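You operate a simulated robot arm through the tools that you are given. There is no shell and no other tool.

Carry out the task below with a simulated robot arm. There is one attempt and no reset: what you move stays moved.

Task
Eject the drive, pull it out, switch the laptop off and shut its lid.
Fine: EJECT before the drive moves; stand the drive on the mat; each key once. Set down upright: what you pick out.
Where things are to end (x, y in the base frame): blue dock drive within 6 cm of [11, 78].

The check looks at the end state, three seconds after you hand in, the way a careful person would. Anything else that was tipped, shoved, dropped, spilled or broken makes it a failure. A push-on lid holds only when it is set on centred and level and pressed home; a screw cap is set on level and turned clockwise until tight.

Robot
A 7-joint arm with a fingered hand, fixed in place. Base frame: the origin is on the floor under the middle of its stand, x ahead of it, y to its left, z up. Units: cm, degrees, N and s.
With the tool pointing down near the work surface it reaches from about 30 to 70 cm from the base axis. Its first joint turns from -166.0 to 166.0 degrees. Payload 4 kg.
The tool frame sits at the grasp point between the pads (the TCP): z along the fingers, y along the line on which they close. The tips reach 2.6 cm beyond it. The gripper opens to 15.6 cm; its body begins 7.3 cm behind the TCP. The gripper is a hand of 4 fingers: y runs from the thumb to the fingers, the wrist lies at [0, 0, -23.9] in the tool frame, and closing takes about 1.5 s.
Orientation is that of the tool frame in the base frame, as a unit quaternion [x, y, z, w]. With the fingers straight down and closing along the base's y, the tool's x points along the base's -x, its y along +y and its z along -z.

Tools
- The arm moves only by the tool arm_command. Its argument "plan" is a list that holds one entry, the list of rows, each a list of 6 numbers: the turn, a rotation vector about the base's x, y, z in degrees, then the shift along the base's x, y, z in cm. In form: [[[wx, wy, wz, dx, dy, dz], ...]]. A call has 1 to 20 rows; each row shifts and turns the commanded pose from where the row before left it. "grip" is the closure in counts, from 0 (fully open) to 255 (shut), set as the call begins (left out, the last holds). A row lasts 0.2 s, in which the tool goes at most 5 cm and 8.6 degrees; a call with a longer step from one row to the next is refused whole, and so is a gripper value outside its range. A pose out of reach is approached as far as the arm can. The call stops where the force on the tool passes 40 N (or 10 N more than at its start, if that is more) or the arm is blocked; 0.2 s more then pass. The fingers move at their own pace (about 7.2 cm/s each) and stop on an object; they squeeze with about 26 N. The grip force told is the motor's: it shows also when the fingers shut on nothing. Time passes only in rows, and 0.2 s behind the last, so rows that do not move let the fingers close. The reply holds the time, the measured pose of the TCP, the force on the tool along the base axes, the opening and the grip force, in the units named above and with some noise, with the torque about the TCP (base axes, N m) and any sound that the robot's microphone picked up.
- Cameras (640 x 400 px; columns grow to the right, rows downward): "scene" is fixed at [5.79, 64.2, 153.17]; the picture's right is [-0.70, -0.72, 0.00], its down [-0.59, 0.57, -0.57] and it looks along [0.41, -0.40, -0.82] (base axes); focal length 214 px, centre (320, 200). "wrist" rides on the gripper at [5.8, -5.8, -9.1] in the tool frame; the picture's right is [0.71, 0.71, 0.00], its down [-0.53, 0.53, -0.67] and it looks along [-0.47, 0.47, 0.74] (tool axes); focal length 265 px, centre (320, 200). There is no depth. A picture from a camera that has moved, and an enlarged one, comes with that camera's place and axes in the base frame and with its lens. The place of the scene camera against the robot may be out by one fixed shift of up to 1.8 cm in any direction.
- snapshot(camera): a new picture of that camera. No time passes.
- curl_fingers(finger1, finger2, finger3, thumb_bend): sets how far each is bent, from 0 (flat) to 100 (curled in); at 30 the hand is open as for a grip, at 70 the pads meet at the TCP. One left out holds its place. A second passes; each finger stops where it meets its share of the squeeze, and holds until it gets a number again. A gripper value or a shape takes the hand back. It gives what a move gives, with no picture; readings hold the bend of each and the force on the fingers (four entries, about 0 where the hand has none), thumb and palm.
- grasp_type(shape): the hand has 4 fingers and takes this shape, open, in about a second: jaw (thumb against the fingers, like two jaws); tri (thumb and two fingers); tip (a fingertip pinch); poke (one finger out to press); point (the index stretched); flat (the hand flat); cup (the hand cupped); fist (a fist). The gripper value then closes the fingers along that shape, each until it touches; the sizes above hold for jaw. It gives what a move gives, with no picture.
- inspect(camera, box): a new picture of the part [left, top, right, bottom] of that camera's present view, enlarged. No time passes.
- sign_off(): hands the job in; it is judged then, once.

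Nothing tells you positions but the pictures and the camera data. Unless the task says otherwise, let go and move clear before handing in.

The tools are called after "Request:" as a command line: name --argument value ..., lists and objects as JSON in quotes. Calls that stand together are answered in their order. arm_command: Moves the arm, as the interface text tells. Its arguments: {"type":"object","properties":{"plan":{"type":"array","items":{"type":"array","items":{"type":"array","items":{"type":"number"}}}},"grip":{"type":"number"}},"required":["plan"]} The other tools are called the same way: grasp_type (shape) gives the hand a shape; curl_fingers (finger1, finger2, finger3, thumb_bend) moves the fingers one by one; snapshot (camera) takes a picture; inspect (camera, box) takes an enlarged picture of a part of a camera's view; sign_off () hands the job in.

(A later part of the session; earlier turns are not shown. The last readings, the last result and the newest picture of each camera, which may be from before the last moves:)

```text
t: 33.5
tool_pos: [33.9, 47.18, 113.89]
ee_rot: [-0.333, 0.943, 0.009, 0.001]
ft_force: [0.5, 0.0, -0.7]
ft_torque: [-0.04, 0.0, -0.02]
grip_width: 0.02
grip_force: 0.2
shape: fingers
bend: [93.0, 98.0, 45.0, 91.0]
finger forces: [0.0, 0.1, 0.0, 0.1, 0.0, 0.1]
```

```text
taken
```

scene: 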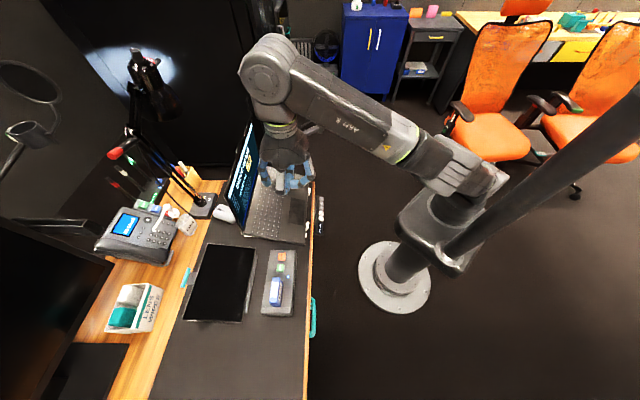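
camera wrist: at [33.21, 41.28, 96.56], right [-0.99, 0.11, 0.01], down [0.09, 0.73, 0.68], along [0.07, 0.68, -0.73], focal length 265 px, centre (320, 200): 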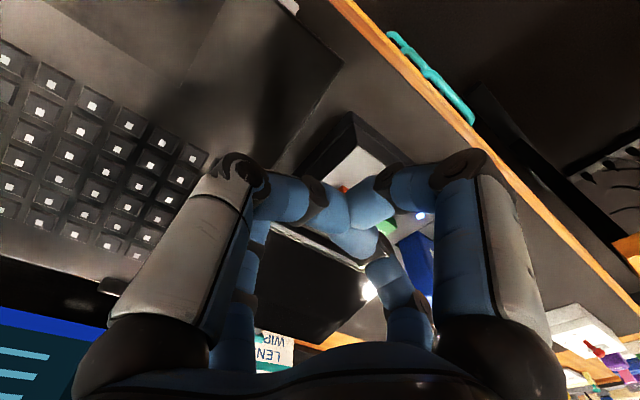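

I'm clear above everything now. I'll turn the hand about 84° clockwise here.

Request:
arm_command --plan '[[[0, 0, -4, 0, 0, 0], [0, 0, -7, 0, 0, 0], [0, 0, -7, 0, 0, 0], [0, 0, -7, 0, 0, 0], [0, 0, -7, 0, 0, 0], [0, 0, -7, 0, 0, 0], [0, 0, -7, 0, 0, 0], [0, 0, -7, 0, 0, 0], [0, 0, -7, 0, 0, 0], [0, 0, -7, 0, 0, 0], [0, 0, -7, 0, 0, 0], [0, 0, -7, 0, 0, 0], [0, 0, -3, 0, 0, 0], [0, 0, 0, 0, 0, 0]]]'

Request:
snapshot --camera "scene"

Request:
snapshot --camera "wrist"

```text
t: 36.5
tool_pos: [33.96, 47.05, 113.97]
ee_rot: [0.384, 0.923, 0.006, 0.005]
ft_force: [0.1, -0.7, -1.0]
ft_torque: [0.03, -0.02, -0.03]
grip_width: 0.01
grip_force: 0.1
shape: fingers
bend: [93.0, 98.0, 45.0, 91.0]
finger forces: [0.1, 0.1, 0.0, 0.0, 0.0, 0.0]
```

```text
taken
```

scene: 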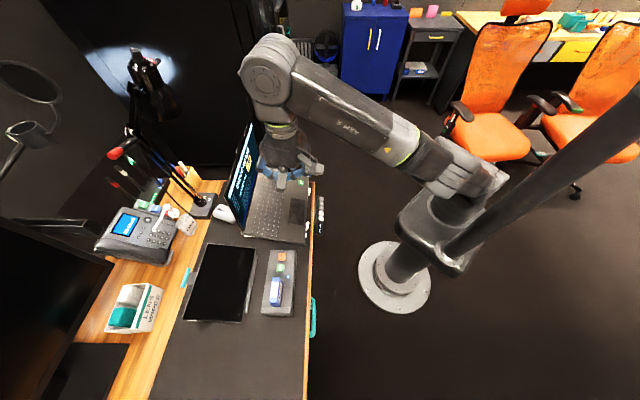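

```text
taken
camera wrist: at [25.62, 46.93, 123.04], right [0.0, 1.0, 0.01], down [0.73, -0.01, 0.68], along [0.68, 0.0, -0.73], focal length 265 px, centre (320, 200)
```

wrist: 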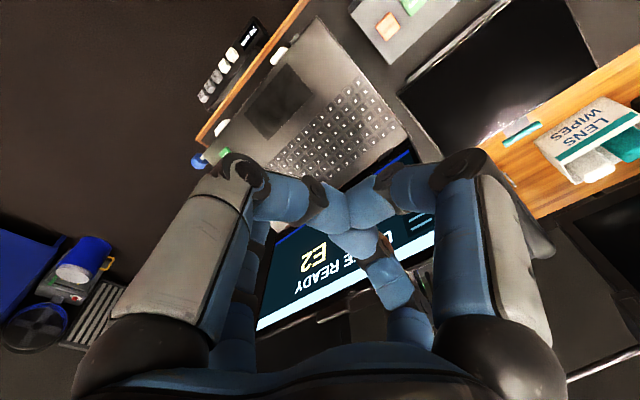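

The turn worked, but it was done almost entirely by the last joint. I'll look at the arm's elbow more closely.

Request:
inspect --camera "scene" --box '[380, 90, 640, 290]'

Request:
inspect --camera "scene" --box '[220, 20, 480, 220]'

```text
2.00 times, centred on (510, 190) of scene
camera zoom: at [5.79, 64.2, 153.17], right [-0.7, -0.72, 0.0], down [-0.59, 0.57, -0.57], along [0.41, -0.4, -0.82], focal length 429 px, centre (-60, 220)
```

zoom: 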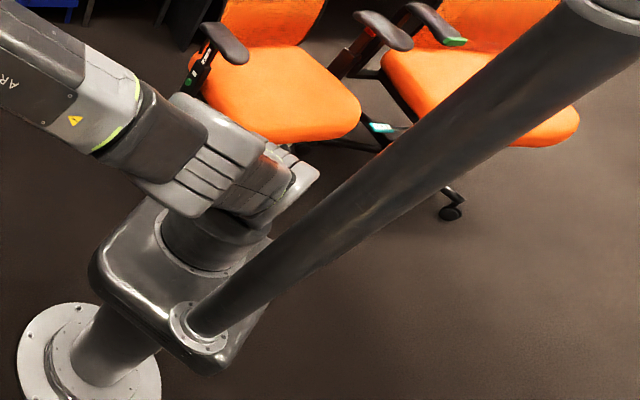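

```text
2.00 times, centred on (350, 120) of scene
camera zoom: at [5.79, 64.2, 153.17], right [-0.7, -0.72, 0.0], down [-0.59, 0.57, -0.57], along [0.41, -0.4, -0.82], focal length 429 px, centre (260, 360)
```

zoom: 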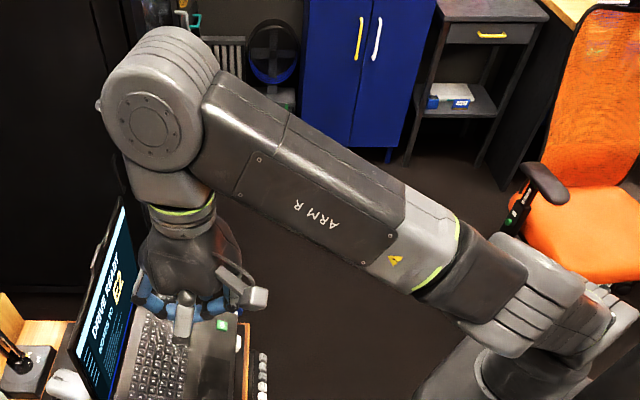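

The elbow sits on the left and the upper arm meets the mast when I go further left. Leaning the hand 30° about the line pointing away from the robot moves the wrist to the right and should lift the elbow, and it also puts finger 3 lowest for pressing. I'll try that here in free air.

Request:
arm_command --plan '[[[1.4, 1.4, 0, 0, 0, 0], [2.65, 2.65, 0, 0, 0, 0], [2.65, 2.65, 0, 0, 0, 0], [2.65, 2.65, 0, 0, 0, 0], [2.65, 2.65, 0, 0, 0, 0], [2.65, 2.65, 0, 0, 0, 0], [2.65, 2.65, 0, 0, 0, 0], [2.65, 2.65, 0, 0, 0, 0], [1.4, 1.4, 0, 0, 0, 0], [0, 0, 0, 0, 0, 0]]]'

Request:
snapshot --camera "scene"

Request:
snapshot --camera "wrist"

```text
t: 38.7
tool_pos: [34.0, 46.94, 113.95]
ee_rot: [0.372, 0.892, 0.106, -0.235]
ft_force: [0.9, 0.4, -0.7]
ft_torque: [0.0, -0.01, -0.02]
grip_width: 0.0
grip_force: 0.1
shape: fingers
bend: [93.0, 98.0, 45.0, 91.0]
finger forces: [0.1, 0.1, 0.0, 0.0, 0.0, 0.0]
```

```text
taken
```

scene: 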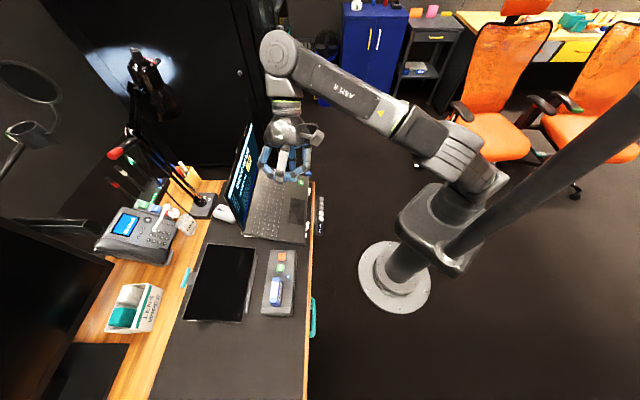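

```text
taken
camera wrist: at [29.42, 43.16, 124.84], right [0.07, 0.93, 0.36], down [0.93, -0.2, 0.32], along [0.37, 0.31, -0.87], focal length 265 px, centre (320, 200)
```

wrist: 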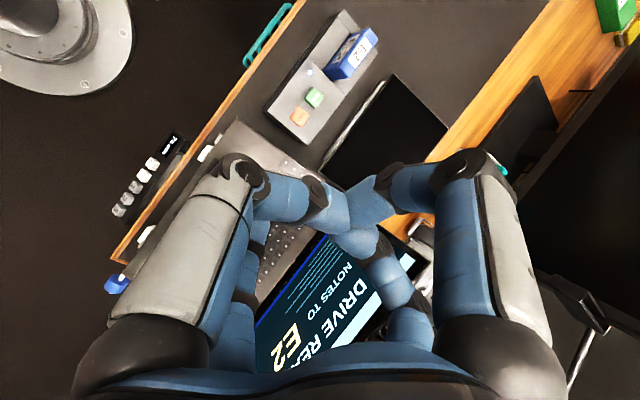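

The roll worked and the camera now has a clear view along the dock. I'll zoom in on the dock and drive.

Request:
inspect --camera "wrist" --box '[250, 5, 410, 145]'

Request:
inspect --camera "scene" --box '[240, 230, 320, 330]'

```text
2.86 times, centred on (330, 75) of wrist
camera zoom: at [29.42, 43.16, 124.84], right [0.07, 0.93, 0.36], down [0.93, -0.2, 0.32], along [0.37, 0.31, -0.87], focal length 758 px, centre (291, 557)
```

zoom: 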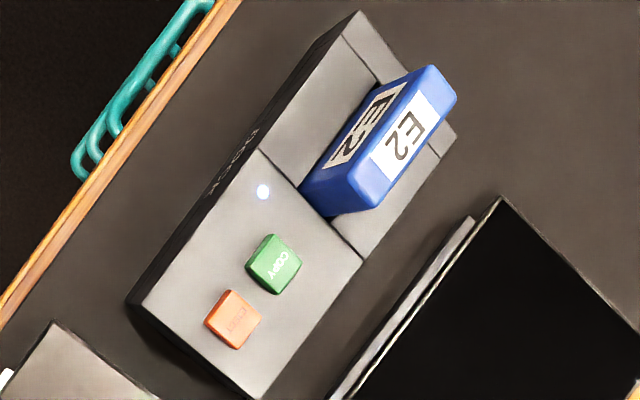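

```text
4.00 times, centred on (280, 280) of scene
camera zoom: at [5.79, 64.2, 153.17], right [-0.7, -0.72, 0.0], down [-0.59, 0.57, -0.57], along [0.41, -0.4, -0.82], focal length 858 px, centre (480, -120)
```

zoom: 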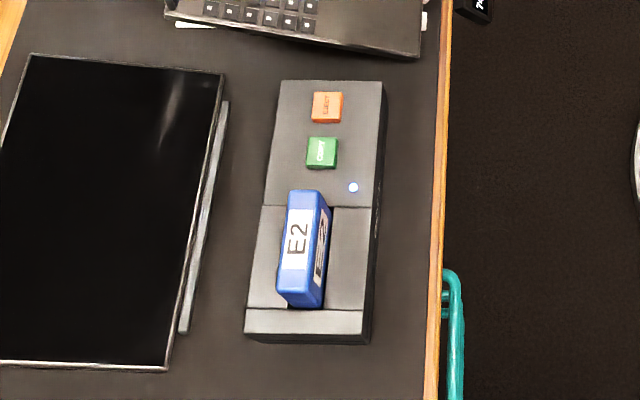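

The geometry is clear now. The drive is about 6.5 × 2.4 cm in plan, centred near (24.4, 65.0), with its top at about z = 86; EJECT is at (32.8, 56.5, 81). I'll move, still rolled, to above EJECT at a safe height.

Request:
arm_command --plan '[[[0, 0, 0, -0.2, 0.5, -0.6], [0, 0, 0, -0.33, 1.02, -1.2], [0, 0, 0, -0.33, 1.02, -1.2], [0, 0, 0, -0.33, 1.02, -1.2], [0, 0, 0, -0.33, 1.02, -1.2], [0, 0, 0, -0.33, 1.02, -1.2], [0, 0, 0, -0.33, 1.02, -1.2], [0, 0, 0, -0.33, 1.02, -1.2], [0, 0, 0, -0.33, 1.02, -1.2], [0, 0, 0, -0.33, 1.02, -1.2], [0, 0, 0, -0.33, 1.02, -1.2], [0, 0, 0, -0.33, 1.02, -1.2], [0, 0, 0, -0.2, 0.5, -0.6], [0, 0, 0, 0, 0, 0]]]'

Request:
snapshot --camera "scene"

Request:
snapshot --camera "wrist"

```text
t: 41.7
tool_pos: [29.66, 59.22, 99.5]
ee_rot: [0.372, 0.892, 0.105, -0.235]
ft_force: [-0.3, 0.7, -0.8]
ft_torque: [-0.02, 0.0, -0.02]
grip_width: 0.01
grip_force: 0.1
shape: fingers
bend: [93.0, 98.0, 45.0, 91.0]
finger forces: [0.0, 0.0, 0.0, 0.0, 0.0, 0.0]
```

```text
taken
```

scene: 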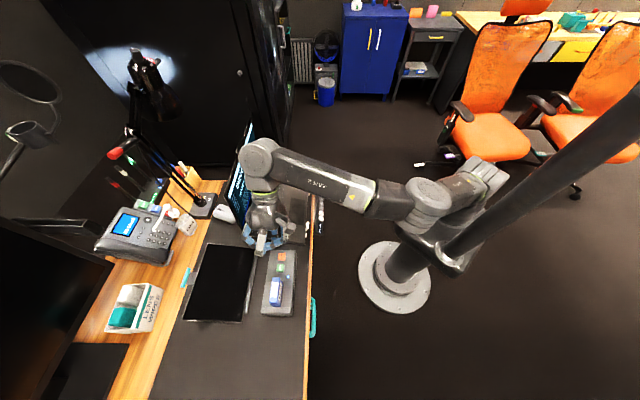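

```text
taken
camera wrist: at [25.31, 55.34, 110.31], right [0.07, 0.93, 0.36], down [0.93, -0.2, 0.32], along [0.37, 0.31, -0.87], focal length 265 px, centre (320, 200)
```

wrist: 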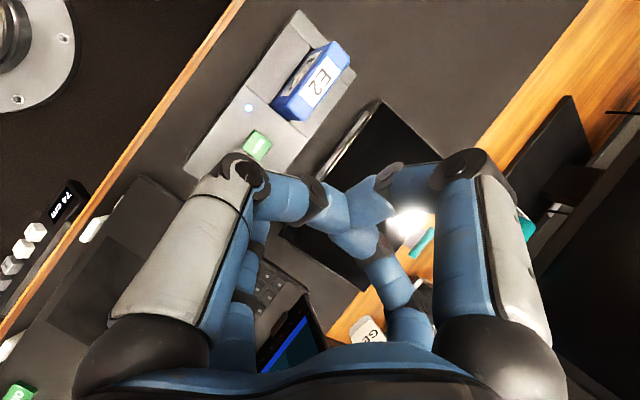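

That went freely and the elbow is clear of the mast. I'll lower to leave the fingertip about 4 cm above the key and check.

Request:
arm_command --plan '[[[0, 0, 0, 0.05, 0, -0.6], [0, 0, 0, 0.05, 0, -1.2], [0, 0, 0, 0.05, 0, -1.2], [0, 0, 0, 0.05, 0, -1.2], [0, 0, 0, 0.05, 0, -1.2], [0, 0, 0, 0.05, 0, -1.2], [0, 0, 0, 0.05, 0, -1.2], [0, 0, 0, 0.05, 0, -1.0], [0, 0, 0, 0, 0, -0.6], [0, 0, 0, 0, 0, 0]]]'

Request:
inspect --camera "scene" --box '[230, 190, 330, 290]'

Request:
snapshot --camera "wrist"

```text
t: 43.9
tool_pos: [30.24, 59.4, 90.15]
ee_rot: [0.373, 0.892, 0.105, -0.234]
ft_force: [-0.2, 0.4, 0.0]
ft_torque: [0.0, 0.0, -0.01]
grip_width: 0.0
grip_force: 0.1
shape: fingers
bend: [93.0, 98.0, 45.0, 91.0]
finger forces: [0.0, 0.0, 0.1, 0.0, 0.0, 0.0]
```

```text
4.00 times, centred on (280, 240) of scene
camera zoom: at [5.79, 64.2, 153.17], right [-0.7, -0.72, 0.0], down [-0.59, 0.57, -0.57], along [0.41, -0.4, -0.82], focal length 858 px, centre (480, 40)
```

zoom: 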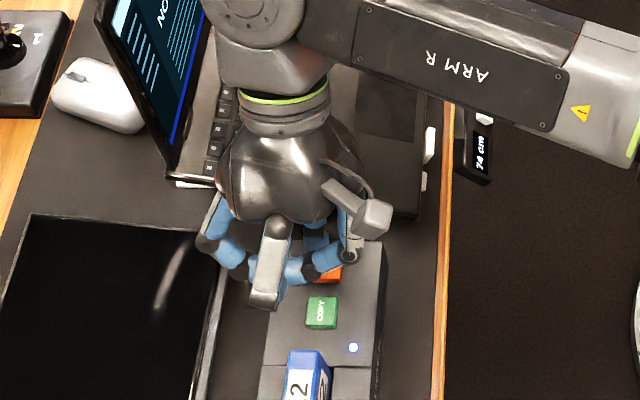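

```text
taken
camera wrist: at [25.72, 55.43, 100.9], right [0.07, 0.93, 0.36], down [0.93, -0.2, 0.32], along [0.37, 0.31, -0.87], focal length 265 px, centre (320, 200)
```

wrist: 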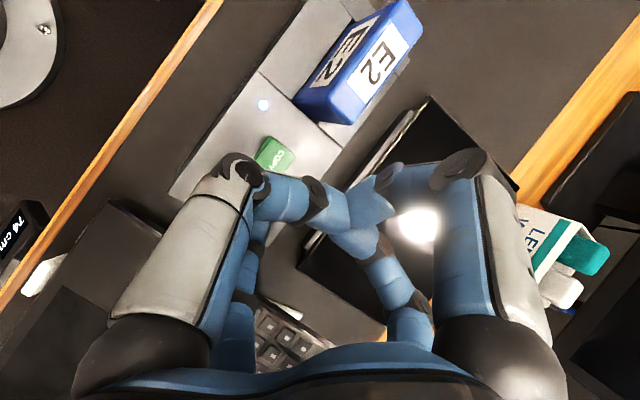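

The tip is partly hidden behind the hand, so I'll enlarge around the EJECT key.

Request:
inspect --camera "scene" --box '[290, 235, 330, 275]'

Request:
inspect --camera "wrist" --box '[200, 150, 330, 280]'

```text
10.00 times, centred on (310, 255) of scene
camera zoom: at [5.79, 64.2, 153.17], right [-0.7, -0.72, 0.0], down [-0.59, 0.57, -0.57], along [0.41, -0.4, -0.82], focal length 2145 px, centre (420, -350)
```

zoom: 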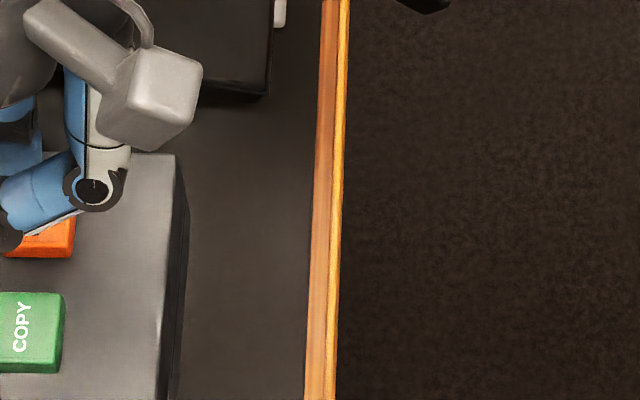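

```text
3.08 times, centred on (265, 215) of wrist
camera zoom: at [25.72, 55.43, 100.9], right [0.07, 0.93, 0.36], down [0.93, -0.2, 0.32], along [0.37, 0.31, -0.87], focal length 817 px, centre (489, 154)
```

zoom: 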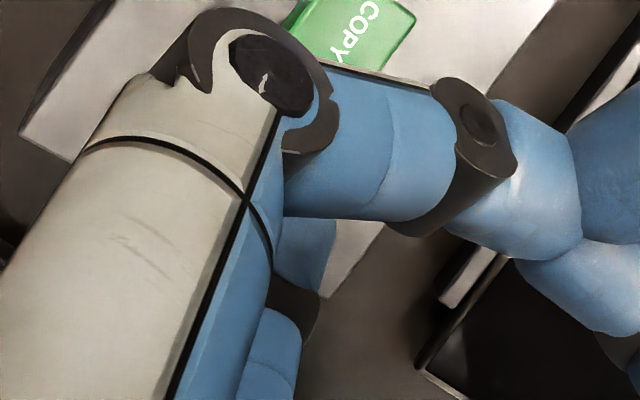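

Finger 3's tip is hidden behind the thumb. I'll open the thumb briefly, since there is free space below it, to see the tip against the key.

Request:
curl_fingers --thumb_bend 25

Request:
inspect --camera "wrist" --box '[120, 100, 380, 300]'

Request:
inspect --camera "scene" --box '[270, 220, 330, 270]'

```text
t: 44.9
tool_pos: [30.17, 59.26, 90.17]
ee_rot: [0.373, 0.891, 0.106, -0.235]
ft_force: [0.0, 0.2, 0.2]
ft_torque: [-0.04, 0.01, -0.03]
grip_width: 8.34
grip_force: 0.0
shape: fingers
bend: [92.0, 100.0, 45.0, 25.0]
finger forces: [0.1, 0.0, 0.0, 0.0, 0.0, 0.0]
```

```text
2.00 times, centred on (250, 200) of wrist
camera zoom: at [25.72, 55.43, 100.92], right [0.07, 0.93, 0.36], down [0.93, -0.2, 0.32], along [0.37, 0.31, -0.87], focal length 531 px, centre (460, 200)
```

zoom: 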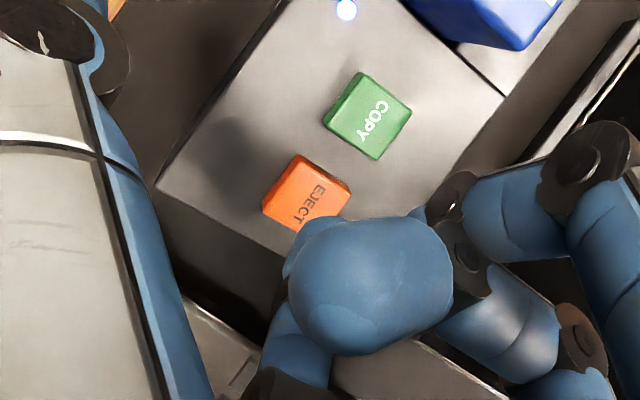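

```text
8.00 times, centred on (300, 245) of scene
camera zoom: at [5.79, 64.2, 153.17], right [-0.7, -0.72, 0.0], down [-0.59, 0.57, -0.57], along [0.41, -0.4, -0.82], focal length 1716 px, centre (480, -160)
```

zoom: 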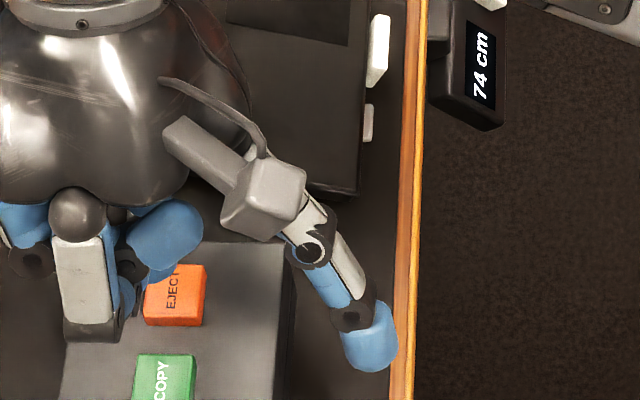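

The projected tip falls on the EJECT key's centre to within a few millimetres. With the thumb open I can still see the key, so I'll descend slowly to just above it.

Request:
arm_command --plan '[[[0, 0, 0, 0, 0, -0.4], [0, 0, 0, 0, 0, -0.5], [0, 0, 0, 0, 0, -0.5], [0, 0, 0, 0, 0, -0.5], [0, 0, 0, 0, 0, -0.5], [0, 0, 0, 0, 0, -0.4], [0, 0, 0, 0, 0, 0]]]'

Request:
inspect --camera "wrist" --box '[120, 100, 380, 300]'

Request:
inspect --camera "scene" --box '[270, 220, 330, 270]'

```text
t: 46.5
tool_pos: [30.2, 59.19, 87.48]
ee_rot: [0.371, 0.892, 0.105, -0.236]
ft_force: [-0.2, 0.2, 1.4]
ft_torque: [-0.02, -0.03, 0.01]
grip_width: 8.35
grip_force: 0.7
shape: fingers
bend: [92.0, 100.0, 45.0, 25.0]
finger forces: [0.0, 0.0, 0.8, 0.1, 0.1, 0.0]
```

```text
2.00 times, centred on (250, 200) of wrist
camera zoom: at [25.65, 55.37, 98.21], right [0.07, 0.93, 0.36], down [0.93, -0.2, 0.32], along [0.37, 0.31, -0.87], focal length 531 px, centre (460, 200)
```

zoom: 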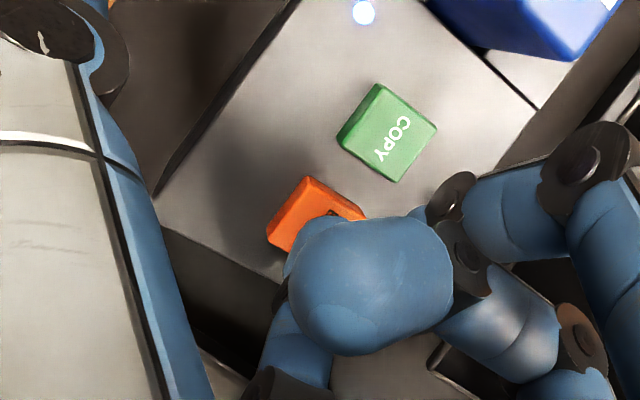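

```text
8.00 times, centred on (300, 245) of scene
camera zoom: at [5.79, 64.2, 153.17], right [-0.7, -0.72, 0.0], down [-0.59, 0.57, -0.57], along [0.41, -0.4, -0.82], focal length 1716 px, centre (480, -160)
```

zoom: 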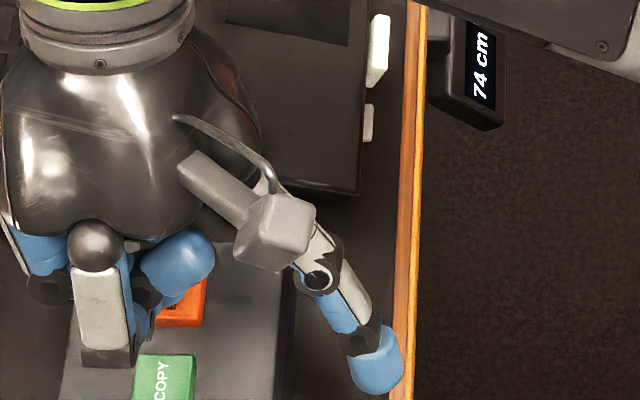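

Finger 3 is just touching the EJECT key (about 1 N). I'll press down gently.

Request:
arm_command --plan '[[[0, 0, 0, 0, 0, -0.15], [0, 0, 0, 0, 0, -0.15], [0, 0, 0, 0, 0, -0.15], [0, 0, 0, 0, 0, 0]]]'

Request:
inspect --camera "wrist" --box '[120, 50, 440, 250]'

```text
t: 47.5
tool_pos: [30.2, 59.33, 86.99]
ee_rot: [0.372, 0.891, 0.106, -0.236]
ft_force: [0.4, -0.7, 5.3]
ft_torque: [-0.21, -0.16, 0.02]
grip_width: 8.32
grip_force: 2.6
shape: fingers
bend: [92.0, 100.0, 46.0, 25.0]
finger forces: [0.1, 0.1, 5.6, 0.1, 0.0, 0.0]
heard: click
```

```text
2.00 times, centred on (280, 150) of wrist
camera zoom: at [25.68, 55.41, 97.73], right [0.07, 0.93, 0.36], down [0.93, -0.2, 0.32], along [0.37, 0.31, -0.87], focal length 531 px, centre (400, 300)
```

zoom: 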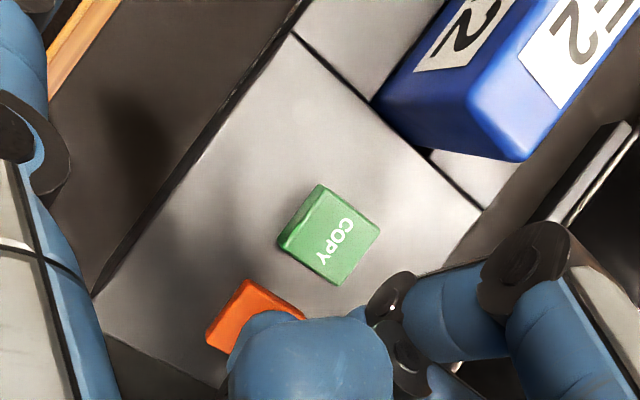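

A click was heard and the dock's light has gone out, so the drive is ejected. I'll lift straight off the key.

Request:
arm_command --plan '[[[0, 0, 0, 0, 0, 0.4], [0, 0, 0, 0, 0, 1.0], [0, 0, 0, 0, 0, 1.5], [0, 0, 0, 0, 0, 2.0], [0, 0, 0, 0, 0, 2.0], [0, 0, 0, 0, 0, 2.0], [0, 0, 0, 0, 0, 2.0], [0, 0, 0, 0, 0, 2.0], [0, 0, 0, 0, 0, 1.0], [0, 0, 0, 0, 0, 0]]]'

Request:
snapshot --camera "wrist"

Request:
inspect --camera "scene" --box '[230, 230, 330, 330]'

```text
t: 49.7
tool_pos: [30.24, 59.22, 100.98]
ee_rot: [0.372, 0.892, 0.106, -0.234]
ft_force: [-0.2, -0.8, -0.4]
ft_torque: [0.0, 0.01, 0.01]
grip_width: 8.31
grip_force: 0.0
shape: fingers
bend: [92.0, 100.0, 45.0, 25.0]
finger forces: [0.0, 0.0, 0.1, 0.0, 0.0, 0.0]
```

```text
taken
camera wrist: at [25.67, 55.37, 111.68], right [0.07, 0.93, 0.36], down [0.92, -0.2, 0.33], along [0.37, 0.31, -0.87], focal length 265 px, centre (320, 200)
```

wrist: 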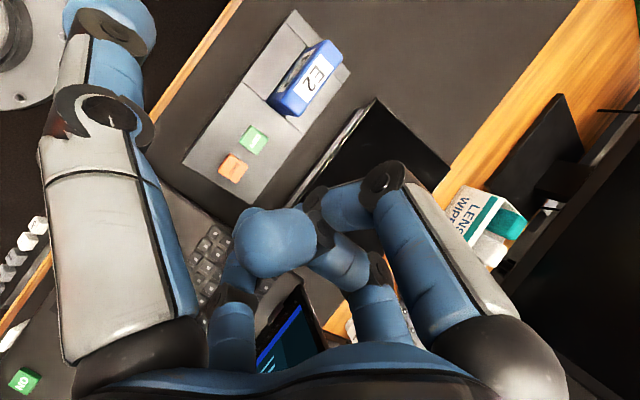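

```text
4.00 times, centred on (280, 280) of scene
camera zoom: at [5.79, 64.2, 153.17], right [-0.7, -0.72, 0.0], down [-0.59, 0.57, -0.57], along [0.41, -0.4, -0.82], focal length 858 px, centre (480, -120)
```

zoom: 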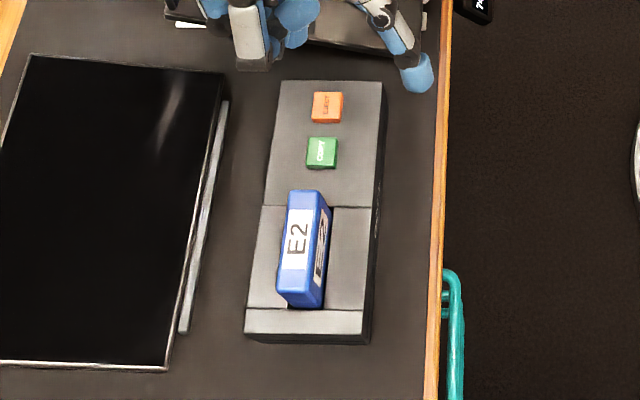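

The drive is still seated and the light is off. Next I need a two-digit grip, so that no finger comes near the COPY key. I'll look at the "tip" shape here in free air.

Request:
grasp_type --shape "tip"

Request:
snapshot --camera "wrist"

Request:
inspect --camera "scene" --box '[220, 140, 340, 260]'

```text
t: 50.6
tool_pos: [30.27, 59.24, 100.9]
ee_rot: [0.371, 0.892, 0.106, -0.235]
ft_force: [0.1, 0.2, 0.5]
ft_torque: [-0.01, -0.01, 0.02]
grip_width: 15.62
grip_force: 0.1
shape: tip
bend: [12.0, 30.0, 12.0, 30.0]
finger forces: [0.0, 0.0, 0.0, 0.0, 0.0, 0.1]
```

```text
taken
camera wrist: at [25.68, 55.37, 111.65], right [0.07, 0.93, 0.36], down [0.93, -0.2, 0.33], along [0.37, 0.31, -0.87], focal length 265 px, centre (320, 200)
```

wrist: 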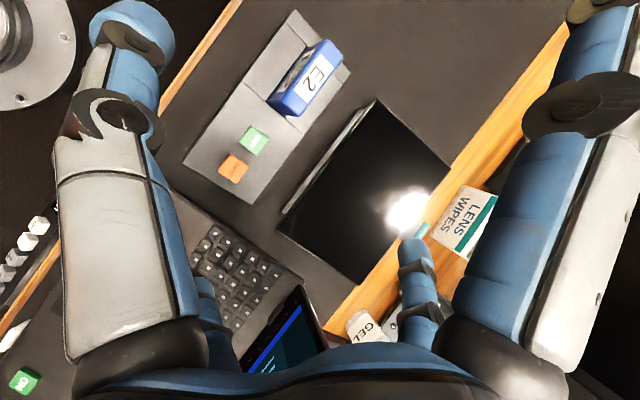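

```text
3.33 times, centred on (280, 200) of scene
camera zoom: at [5.79, 64.2, 153.17], right [-0.7, -0.72, 0.0], down [-0.59, 0.57, -0.57], along [0.41, -0.4, -0.82], focal length 715 px, centre (453, 200)
```

zoom: 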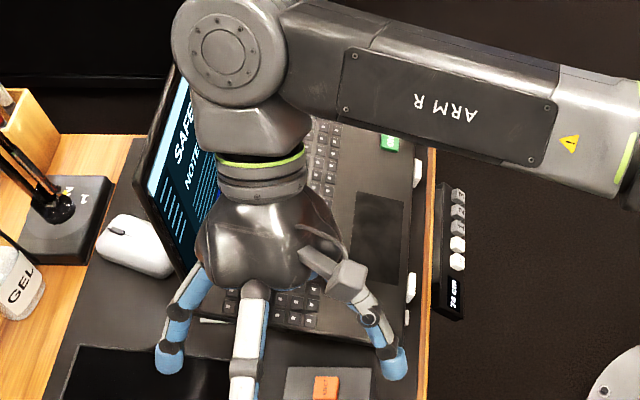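

The screen now begins "SAFE…", so ejecting worked. For the grip I'll use thumb and finger 2 only, with finger 3 tucked away from the COPY key. Then I'll move above the drive to check the alignment.

Request:
curl_fingers --finger1 12 --finger2 30 --finger3 100 --thumb_bend 30

Request:
inspect --camera "scene" --box '[225, 120, 285, 210]'

Request:
snapshot --camera "wrist"

```text
t: 51.6
tool_pos: [30.22, 59.34, 100.93]
ee_rot: [0.371, 0.892, 0.105, -0.235]
ft_force: [0.3, 0.9, 0.7]
ft_torque: [0.0, 0.03, -0.01]
grip_width: 12.29
grip_force: 0.1
shape: fingers
bend: [12.0, 30.0, 100.0, 30.0]
finger forces: [0.0, 0.0, 0.0, 0.1, 0.1, 0.0]
```

```text
4.44 times, centred on (255, 165) of scene
camera zoom: at [5.79, 64.2, 153.17], right [-0.7, -0.72, 0.0], down [-0.59, 0.57, -0.57], along [0.41, -0.4, -0.82], focal length 953 px, centre (609, 356)
```

zoom: 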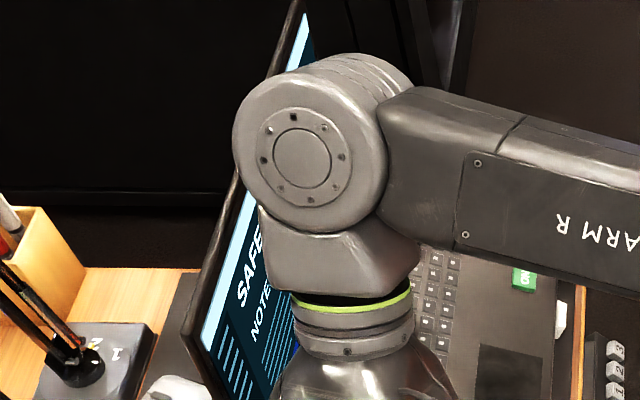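

```text
taken
camera wrist: at [25.68, 55.37, 111.65], right [0.07, 0.93, 0.36], down [0.93, -0.2, 0.33], along [0.37, 0.31, -0.87], focal length 265 px, centre (320, 200)
```

wrist: 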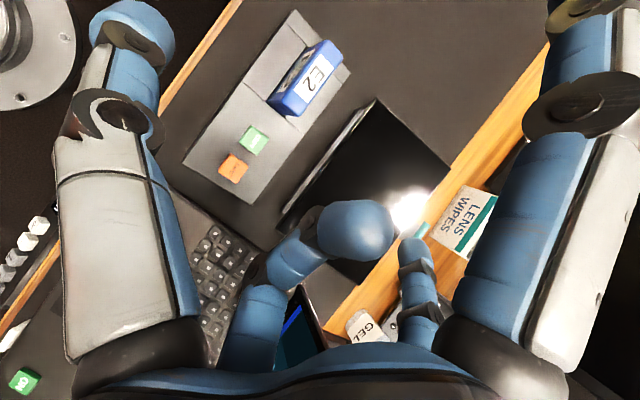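

Finger 3 is tucked well out of the way. I'll zoom in on the drive again from this closer viewpoint to confirm its position.

Request:
inspect --camera "wrist" --box '[240, 0, 380, 130]'

```text
3.08 times, centred on (310, 65) of wrist
camera zoom: at [25.68, 55.37, 111.65], right [0.07, 0.93, 0.36], down [0.93, -0.2, 0.33], along [0.37, 0.31, -0.87], focal length 817 px, centre (351, 615)
```

zoom: 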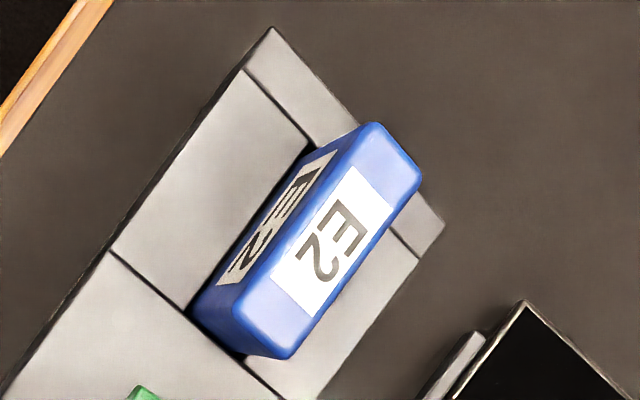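

The drive's centre comes out near (24.45, 64.6), with its top at z ≈ 86.5. Before gripping it I'll check, with an empty hand, that the set-down place is reachable at this roll.

Request:
arm_command --plan '[[[0, 0, 0, -0.6, 0.5, -0.3], [0, 0, 0, -1.1, 0.97, -0.5], [0, 0, 0, -1.1, 0.97, -0.5], [0, 0, 0, -1.1, 0.97, -0.5], [0, 0, 0, -1.1, 0.97, -0.5], [0, 0, 0, -1.1, 0.97, -0.5], [0, 0, 0, -1.1, 0.97, -0.5], [0, 0, 0, -1.1, 0.97, -0.5], [0, 0, 0, -1.1, 0.97, -0.5], [0, 0, 0, -1.1, 0.97, -0.5], [0, 0, 0, -1.1, 0.97, -0.5], [0, 0, 0, -1.1, 0.97, -0.5], [0, 0, 0, -1.1, 0.97, -0.5], [0, 0, 0, -1.1, 0.97, -0.5], [0, 0, 0, -1.1, 0.97, -0.5], [0, 0, 0, -0.6, 0.5, -0.2], [0, 0, 0, 0, 0, 0]]]'

Request:
snapshot --camera "scene"

Request:
snapshot --camera "wrist"

```text
t: 55.2
tool_pos: [30.14, 59.16, 100.87]
ee_rot: [0.372, 0.892, 0.105, -0.234]
ft_force: [-1.1, -0.9, -0.5]
ft_torque: [0.0, 0.02, -0.01]
grip_width: 12.31
grip_force: 0.2
shape: fingers
bend: [12.0, 30.0, 100.0, 30.0]
finger forces: [0.1, 0.0, 0.0, 0.1, 0.0, 0.0]
out of reach, approached as far as the arm can: row 1, 2, 3, 4, 5, 6, 7, 8, 9, 10, 11, 12, 13, 14, 15, 16
```

```text
taken
```

scene: 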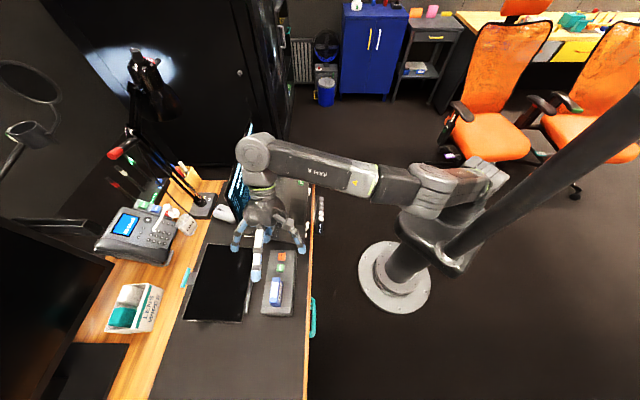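

```text
taken
camera wrist: at [25.68, 55.37, 111.65], right [0.07, 0.93, 0.36], down [0.93, -0.2, 0.33], along [0.37, 0.31, -0.87], focal length 265 px, centre (320, 200)
```

wrist: 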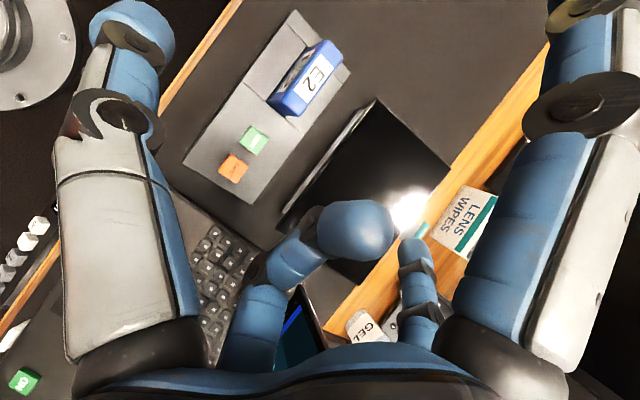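

Every step of that move was reported out of reach although the distance isn't large, so probably a wrist joint is at its limit. I'll test small changes to see which direction is free.

Request:
arm_command --plan '[[[0, 0, 4, 0, 0, 0], [0, 0, 4, 0, 0, 0], [0, 0, 0, -0.5, 0.5, 0], [0, 0, 0, -0.5, 0.5, 0], [0, 0, 0, 0, 0, 0]]]'

```text
t: 56.4
tool_pos: [29.14, 60.31, 100.91]
ee_rot: [0.309, 0.916, 0.089, -0.241]
ft_force: [0.4, 0.2, -1.1]
ft_torque: [-0.04, 0.01, 0.04]
grip_width: 12.33
grip_force: 0.1
shape: fingers
bend: [12.0, 30.0, 100.0, 30.0]
finger forces: [0.0, 0.1, 0.1, 0.0, 0.0, 0.1]
```

Turning the hand together with the arm frees it, so the last joint was at its end stop. A half-turn the other way, with the thumb on the far side of the drive, puts that joint mid-range. I'll spin the hand about its own axis here, well above everything.

Request:
arm_command --plan '[[[2.918, -2.627, 6.815, 0, 0, 0], [2.918, -2.627, 6.815, 0, 0, 0], [2.918, -2.627, 6.815, 0, 0, 0], [2.918, -2.627, 6.815, 0, 0, 0], [2.918, -2.627, 6.815, 0, 0, 0], [2.918, -2.627, 6.815, 0, 0, 0], [2.918, -2.627, 6.815, 0, 0, 0], [2.918, -2.627, 6.815, 0, 0, 0], [2.918, -2.627, 6.815, 0, 0, 0], [2.918, -2.627, 6.815, 0, 0, 0], [2.918, -2.627, 6.815, 0, 0, 0], [0, 0, 0, 0, 0, 0]]]'

Request:
arm_command --plan '[[[2.918, -2.627, 6.815, 0, 0, 0], [2.918, -2.627, 6.815, 0, 0, 0], [2.918, -2.627, 6.815, 0, 0, 0], [2.918, -2.627, 6.815, 0, 0, 0], [2.918, -2.627, 6.815, 0, 0, 0], [2.918, -2.627, 6.815, 0, 0, 0], [2.918, -2.627, 6.815, 0, 0, 0], [2.918, -2.627, 6.815, 0, 0, 0], [2.918, -2.627, 6.815, 0, 0, 0], [2.918, -2.627, 6.815, 0, 0, 0], [2.918, -2.627, 6.815, 0, 0, 0], [0, 0, 0, 0, 0, 0]]]'

Request:
snapshot --camera "scene"

Request:
snapshot --camera "wrist"

```text
t: 59.0
tool_pos: [28.99, 60.21, 100.85]
ee_rot: [-0.401, 0.883, 0.225, -0.097]
ft_force: [-0.1, 0.8, 0.2]
ft_torque: [-0.04, -0.03, -0.01]
grip_width: 12.32
grip_force: 0.1
shape: fingers
bend: [12.0, 30.0, 100.0, 30.0]
finger forces: [0.0, 0.0, 0.0, 0.0, 0.1, 0.0]
```

```text
t: 61.6
tool_pos: [29.03, 60.11, 100.9]
ee_rot: [0.893, -0.368, -0.237, -0.1]
ft_force: [0.4, -0.7, 0.1]
ft_torque: [-0.01, 0.01, 0.01]
grip_width: 12.33
grip_force: 0.0
shape: fingers
bend: [12.0, 30.0, 100.0, 30.0]
finger forces: [0.1, 0.1, 0.0, 0.0, 0.0, 0.1]
```

```text
taken
```

scene: 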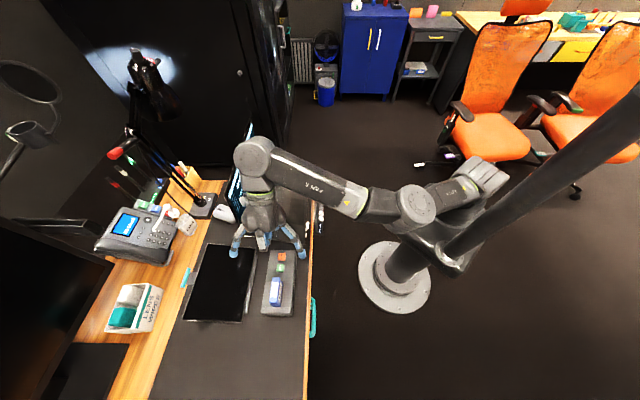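

```text
taken
camera wrist: at [40.07, 57.41, 106.0], right [-0.06, -0.93, -0.35], down [-0.46, -0.29, 0.84], along [-0.89, 0.22, -0.41], focal length 265 px, centre (320, 200)
```

wrist: 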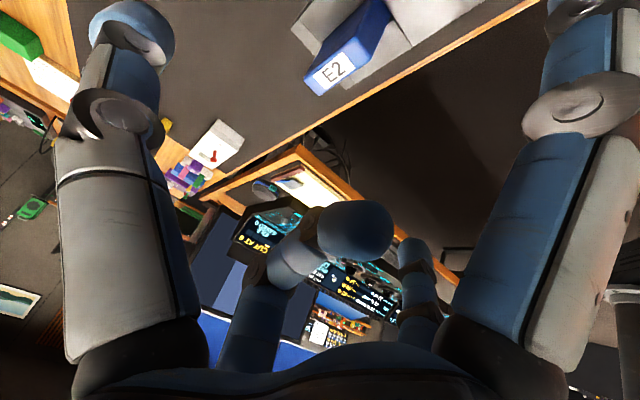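

The half-turn succeeded. Finger 1 is now on the COPY side, so I'll tuck that one and open finger 3 instead, then test the reach toward the set-down place.

Request:
curl_fingers --finger1 100 --finger2 30 --finger3 12 --thumb_bend 30

Request:
arm_command --plan '[[[0, 0, 0, -0.6, 0.5, -0.3], [0, 0, 0, -1.0, 0.9, -0.5], [0, 0, 0, -1.0, 0.9, -0.5], [0, 0, 0, -1.0, 0.9, -0.5], [0, 0, 0, -1.0, 0.9, -0.5], [0, 0, 0, -1.0, 0.9, -0.5], [0, 0, 0, -1.0, 0.9, -0.5], [0, 0, 0, -1.0, 0.9, -0.5], [0, 0, 0, -1.0, 0.9, -0.5], [0, 0, 0, -1.0, 0.9, -0.5], [0, 0, 0, -1.0, 0.9, -0.5], [0, 0, 0, -1.0, 0.9, -0.5], [0, 0, 0, -1.0, 0.9, -0.5], [0, 0, 0, -1.0, 0.9, -0.5], [0, 0, 0, -1.0, 0.9, -0.5], [0, 0, 0, -0.6, 0.5, -0.2], [0, 0, 0, 0, 0, 0]]]'

Request:
snapshot --camera "scene"

```text
t: 62.6
tool_pos: [29.32, 60.11, 100.82]
ee_rot: [0.893, -0.37, -0.237, -0.1]
ft_force: [-0.2, 0.7, -0.6]
ft_torque: [-0.02, 0.02, 0.01]
grip_width: 8.79
grip_force: 0.0
shape: fingers
bend: [100.0, 30.0, 12.0, 30.0]
finger forces: [0.1, 0.1, 0.0, 0.0, 0.1, 0.0]
```

```text
t: 66.2
tool_pos: [13.81, 73.55, 93.5]
ee_rot: [0.892, -0.369, -0.239, -0.1]
ft_force: [-0.4, -0.4, 0.1]
ft_torque: [-0.02, 0.0, -0.02]
grip_width: 8.8
grip_force: 0.1
shape: fingers
bend: [100.0, 30.0, 12.0, 30.0]
finger forces: [0.1, 0.1, 0.0, 0.0, 0.1, 0.1]
```

```text
taken
```

scene: 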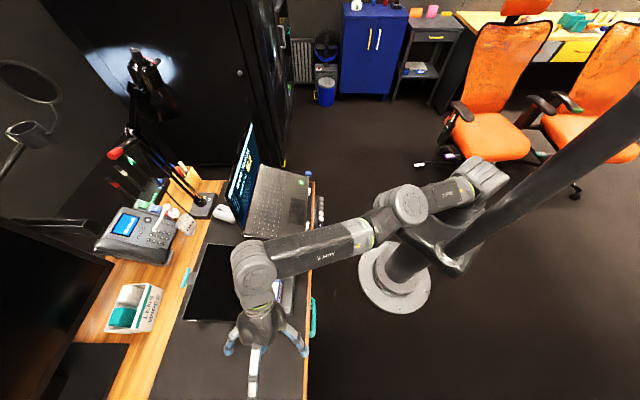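

The set-down place is reachable. I'll test going lower and a bit closer to the target while the hand is still empty.

Request:
arm_command --plan '[[[0, 0, 0, -0.1, 0.15, -0.7], [0, 0, 0, -0.2, 0.25, -1.2], [0, 0, 0, -0.2, 0.25, -1.2], [0, 0, 0, -0.2, 0.25, -1.2], [0, 0, 0, -0.2, 0.25, -1.2], [0, 0, 0, -0.2, 0.25, -1.2], [0, 0, 0, -0.2, 0.25, -1.2], [0, 0, 0, -0.1, 0.15, -0.7], [0, 0, 0, 0, 0, 0]]]'

Request:
snapshot --camera "wrist"

Request:
snapshot --camera "scene"

```text
t: 68.2
tool_pos: [12.45, 75.14, 84.82]
ee_rot: [0.893, -0.37, -0.237, -0.1]
ft_force: [0.4, 0.1, 0.5]
ft_torque: [-0.03, -0.01, -0.03]
grip_width: 8.77
grip_force: 0.1
shape: fingers
bend: [100.0, 30.0, 12.0, 30.0]
finger forces: [0.1, 0.1, 0.1, 0.1, 0.1, 0.0]
out of reach, approached as far as the arm can: row 5
```

```text
taken
camera wrist: at [23.37, 72.36, 89.91], right [-0.07, -0.93, -0.35], down [-0.46, -0.29, 0.84], along [-0.89, 0.22, -0.41], focal length 265 px, centre (320, 200)
```

wrist: 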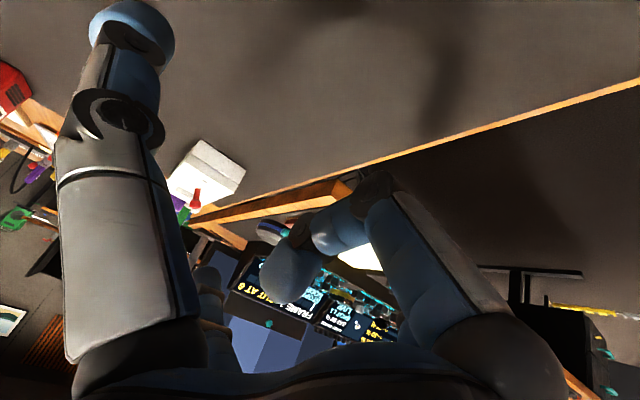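

```text
taken
```

scene: 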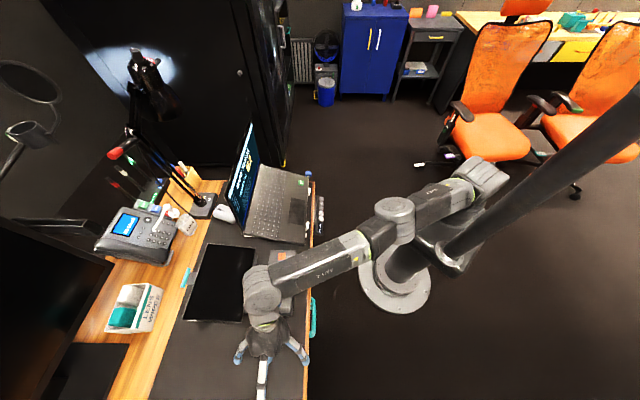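

The place is reachable with the hand at the right height. I'll go back over to the drive now, lifting first.

Request:
arm_command --plan '[[[0, 0, 0, 0.1, -0.15, 0.7], [0, 0, 0, 0.2, -0.25, 1.2], [0, 0, 0, 0.2, -0.25, 1.3], [0, 0, 0, 0.2, -0.25, 1.3], [0, 0, 0, 0.2, -0.25, 1.3], [0, 0, 0, 0.2, -0.25, 1.3], [0, 0, 0, 0.2, -0.25, 1.3], [0, 0, 0, 0.4, -0.4, 1.0], [0, 0, 0, 1.0, -0.85, 0.4], [0, 0, 0, 1.1, -0.95, 0.3], [0, 0, 0, 1.1, -0.95, 0.3], [0, 0, 0, 1.1, -0.95, 0.3], [0, 0, 0, 1.1, -0.95, 0.2], [0, 0, 0, 1.1, -0.95, 0], [0, 0, 0, 1.1, -0.95, 0], [0, 0, 0, 1.1, -0.9, 0], [0, 0, 0, 1.0, -0.8, 0], [0, 0, 0, 0.7, -0.6, 0], [0, 0, 0, 0.4, -0.3, 0], [0, 0, 0, 0, 0, 0]]]'

Request:
snapshot --camera "wrist"

Request:
inspect --camera "scene" --box '[210, 200, 340, 330]'

```text
t: 72.4
tool_pos: [26.36, 67.36, 96.5]
ee_rot: [0.893, -0.37, -0.238, -0.1]
ft_force: [-0.2, 1.0, -0.1]
ft_torque: [-0.01, 0.03, 0.03]
grip_width: 8.76
grip_force: 0.1
shape: fingers
bend: [100.0, 30.0, 12.0, 30.0]
finger forces: [0.0, 0.1, 0.0, 0.0, 0.0, 0.0]
out of reach, approached as far as the arm can: row 10, 11, 12, 13, 14, 15, 16, 18
```

```text
taken
camera wrist: at [37.15, 64.53, 101.68], right [-0.07, -0.93, -0.35], down [-0.46, -0.29, 0.84], along [-0.89, 0.22, -0.41], focal length 265 px, centre (320, 200)
```

wrist: 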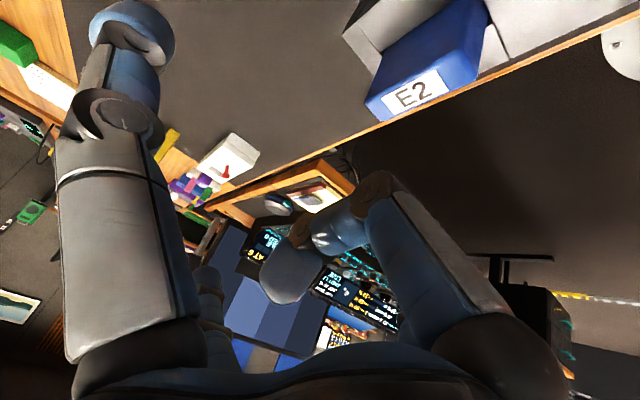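

```text
3.08 times, centred on (275, 265) of scene
camera zoom: at [5.79, 64.2, 153.17], right [-0.7, -0.72, 0.0], down [-0.59, 0.57, -0.57], along [0.41, -0.4, -0.82], focal length 660 px, centre (458, 0)
```

zoom: 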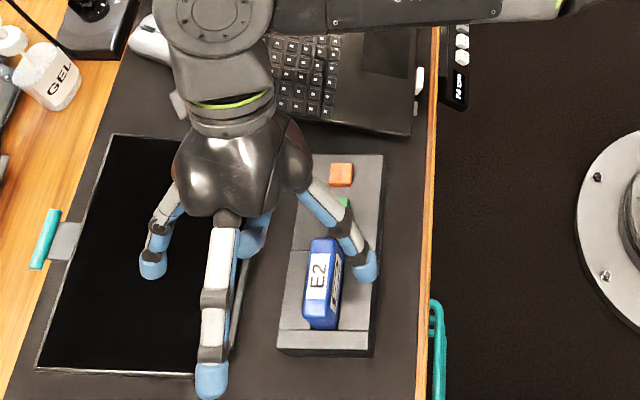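

The hand ended up a little off from where I sent it, so I'll hold still and read the pose again before continuing.

Request:
arm_command --plan '[[[0, 0, 0, 0, 0, 0], [0, 0, 0, 0, 0, 0]]]'

```text
t: 73.0
tool_pos: [26.25, 67.29, 96.57]
ee_rot: [0.893, -0.37, -0.238, -0.099]
ft_force: [-0.5, 0.9, 0.6]
ft_torque: [0.0, 0.02, -0.02]
grip_width: 8.77
grip_force: 0.1
shape: fingers
bend: [100.0, 30.0, 12.0, 30.0]
finger forces: [0.1, 0.0, 0.1, 0.0, 0.0, 0.0]
```

Some out-of-reach steps were shortened on the way. I'll correct to sit directly above the drive.

Request:
arm_command --plan '[[[0, 0, 0, -0.3, -0.6, 0], [0, 0, 0, -0.3, -0.9, 0], [0, 0, 0, -0.3, -0.9, 0], [0, 0, 0, -0.3, -0.7, 0], [0, 0, 0, 0, 0, 0], [0, 0, 0, 0, 0, 0]]]'

Request:
snapshot --camera "wrist"

Request:
inspect --camera "scene" --box '[210, 200, 340, 330]'

```text
t: 74.4
tool_pos: [26.13, 67.27, 96.7]
ee_rot: [0.893, -0.37, -0.238, -0.1]
ft_force: [-0.2, 0.4, -0.5]
ft_torque: [0.03, 0.01, 0.03]
grip_width: 8.8
grip_force: 0.0
shape: fingers
bend: [100.0, 30.0, 12.0, 30.0]
finger forces: [0.0, 0.0, 0.0, 0.0, 0.0, 0.0]
out of reach, approached as far as the arm can: row 1, 2, 3, 4
```

```text
taken
camera wrist: at [37.15, 64.54, 101.69], right [-0.07, -0.93, -0.35], down [-0.46, -0.29, 0.84], along [-0.89, 0.22, -0.41], focal length 265 px, centre (320, 200)
```

wrist: 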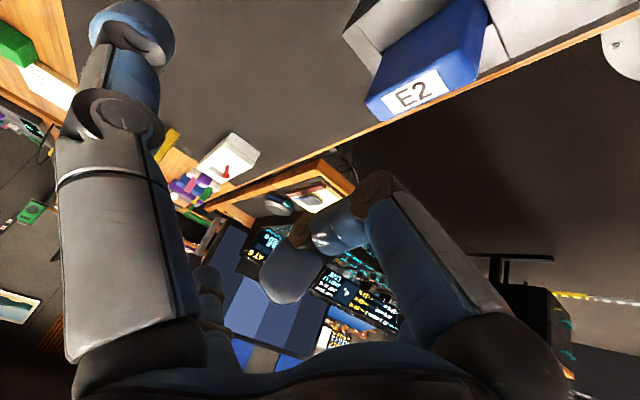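

```text
3.08 times, centred on (275, 265) of scene
camera zoom: at [5.79, 64.2, 153.17], right [-0.7, -0.72, 0.0], down [-0.59, 0.57, -0.57], along [0.41, -0.4, -0.82], focal length 660 px, centre (458, 0)
```

zoom: 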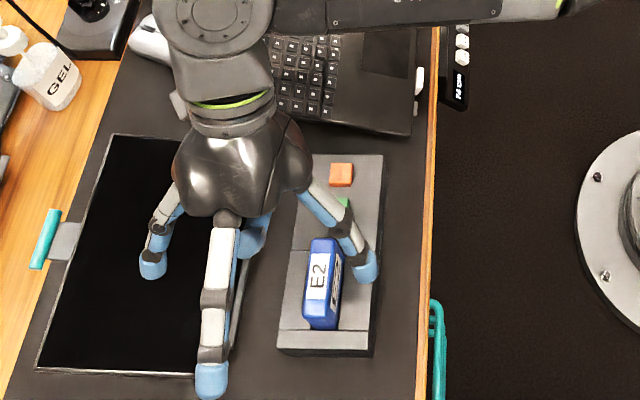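

Moving back toward the robot is refused from this posture. I'll look at the arm and test other small moves.

Request:
arm_command --plan '[[[0, 0, 0, 0.5, -0.5, 0], [0, 0, 0, 0.5, -0.5, 0], [0, 0, 0, 0, 0, 0]]]'

Request:
arm_command --plan '[[[0, 0, 0, 0, 0, 0.7], [0, 0, 0, 0, 0, 0.7], [0, 0, 0, 0, 0, 0]]]'

Request:
arm_command --plan '[[[0, 0, 4, 0, 0, 0], [0, 0, 0, 0, 0, 0]]]'

Request:
snapshot --camera "scene"

```text
t: 75.2
tool_pos: [27.48, 66.46, 96.66]
ee_rot: [0.893, -0.37, -0.239, -0.098]
ft_force: [-0.6, 0.3, -0.8]
ft_torque: [-0.02, -0.01, 0.0]
grip_width: 8.8
grip_force: 0.2
shape: fingers
bend: [100.0, 30.0, 12.0, 30.0]
finger forces: [0.0, 0.1, 0.0, 0.0, 0.0, 0.0]
```

```text
t: 76.0
tool_pos: [27.34, 66.23, 97.91]
ee_rot: [0.892, -0.371, -0.237, -0.1]
ft_force: [0.3, -0.7, 0.1]
ft_torque: [0.03, 0.0, -0.03]
grip_width: 8.8
grip_force: 0.0
shape: fingers
bend: [100.0, 30.0, 12.0, 30.0]
finger forces: [0.0, 0.1, 0.0, 0.1, 0.0, 0.0]
```

```text
t: 76.6
tool_pos: [27.01, 65.61, 97.87]
ee_rot: [0.905, -0.338, -0.242, -0.091]
ft_force: [-0.6, 0.1, -0.1]
ft_torque: [0.02, 0.03, -0.02]
grip_width: 8.78
grip_force: 0.0
shape: fingers
bend: [100.0, 30.0, 12.0, 30.0]
finger forces: [0.0, 0.1, 0.0, 0.0, 0.1, 0.1]
out of reach, approached as far as the arm can: row 1
```

```text
taken
```

scene: 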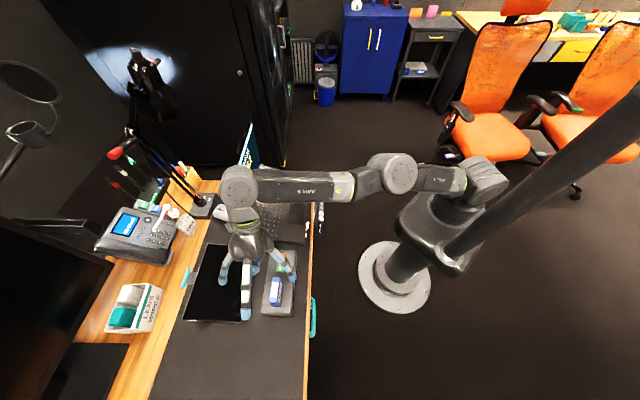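

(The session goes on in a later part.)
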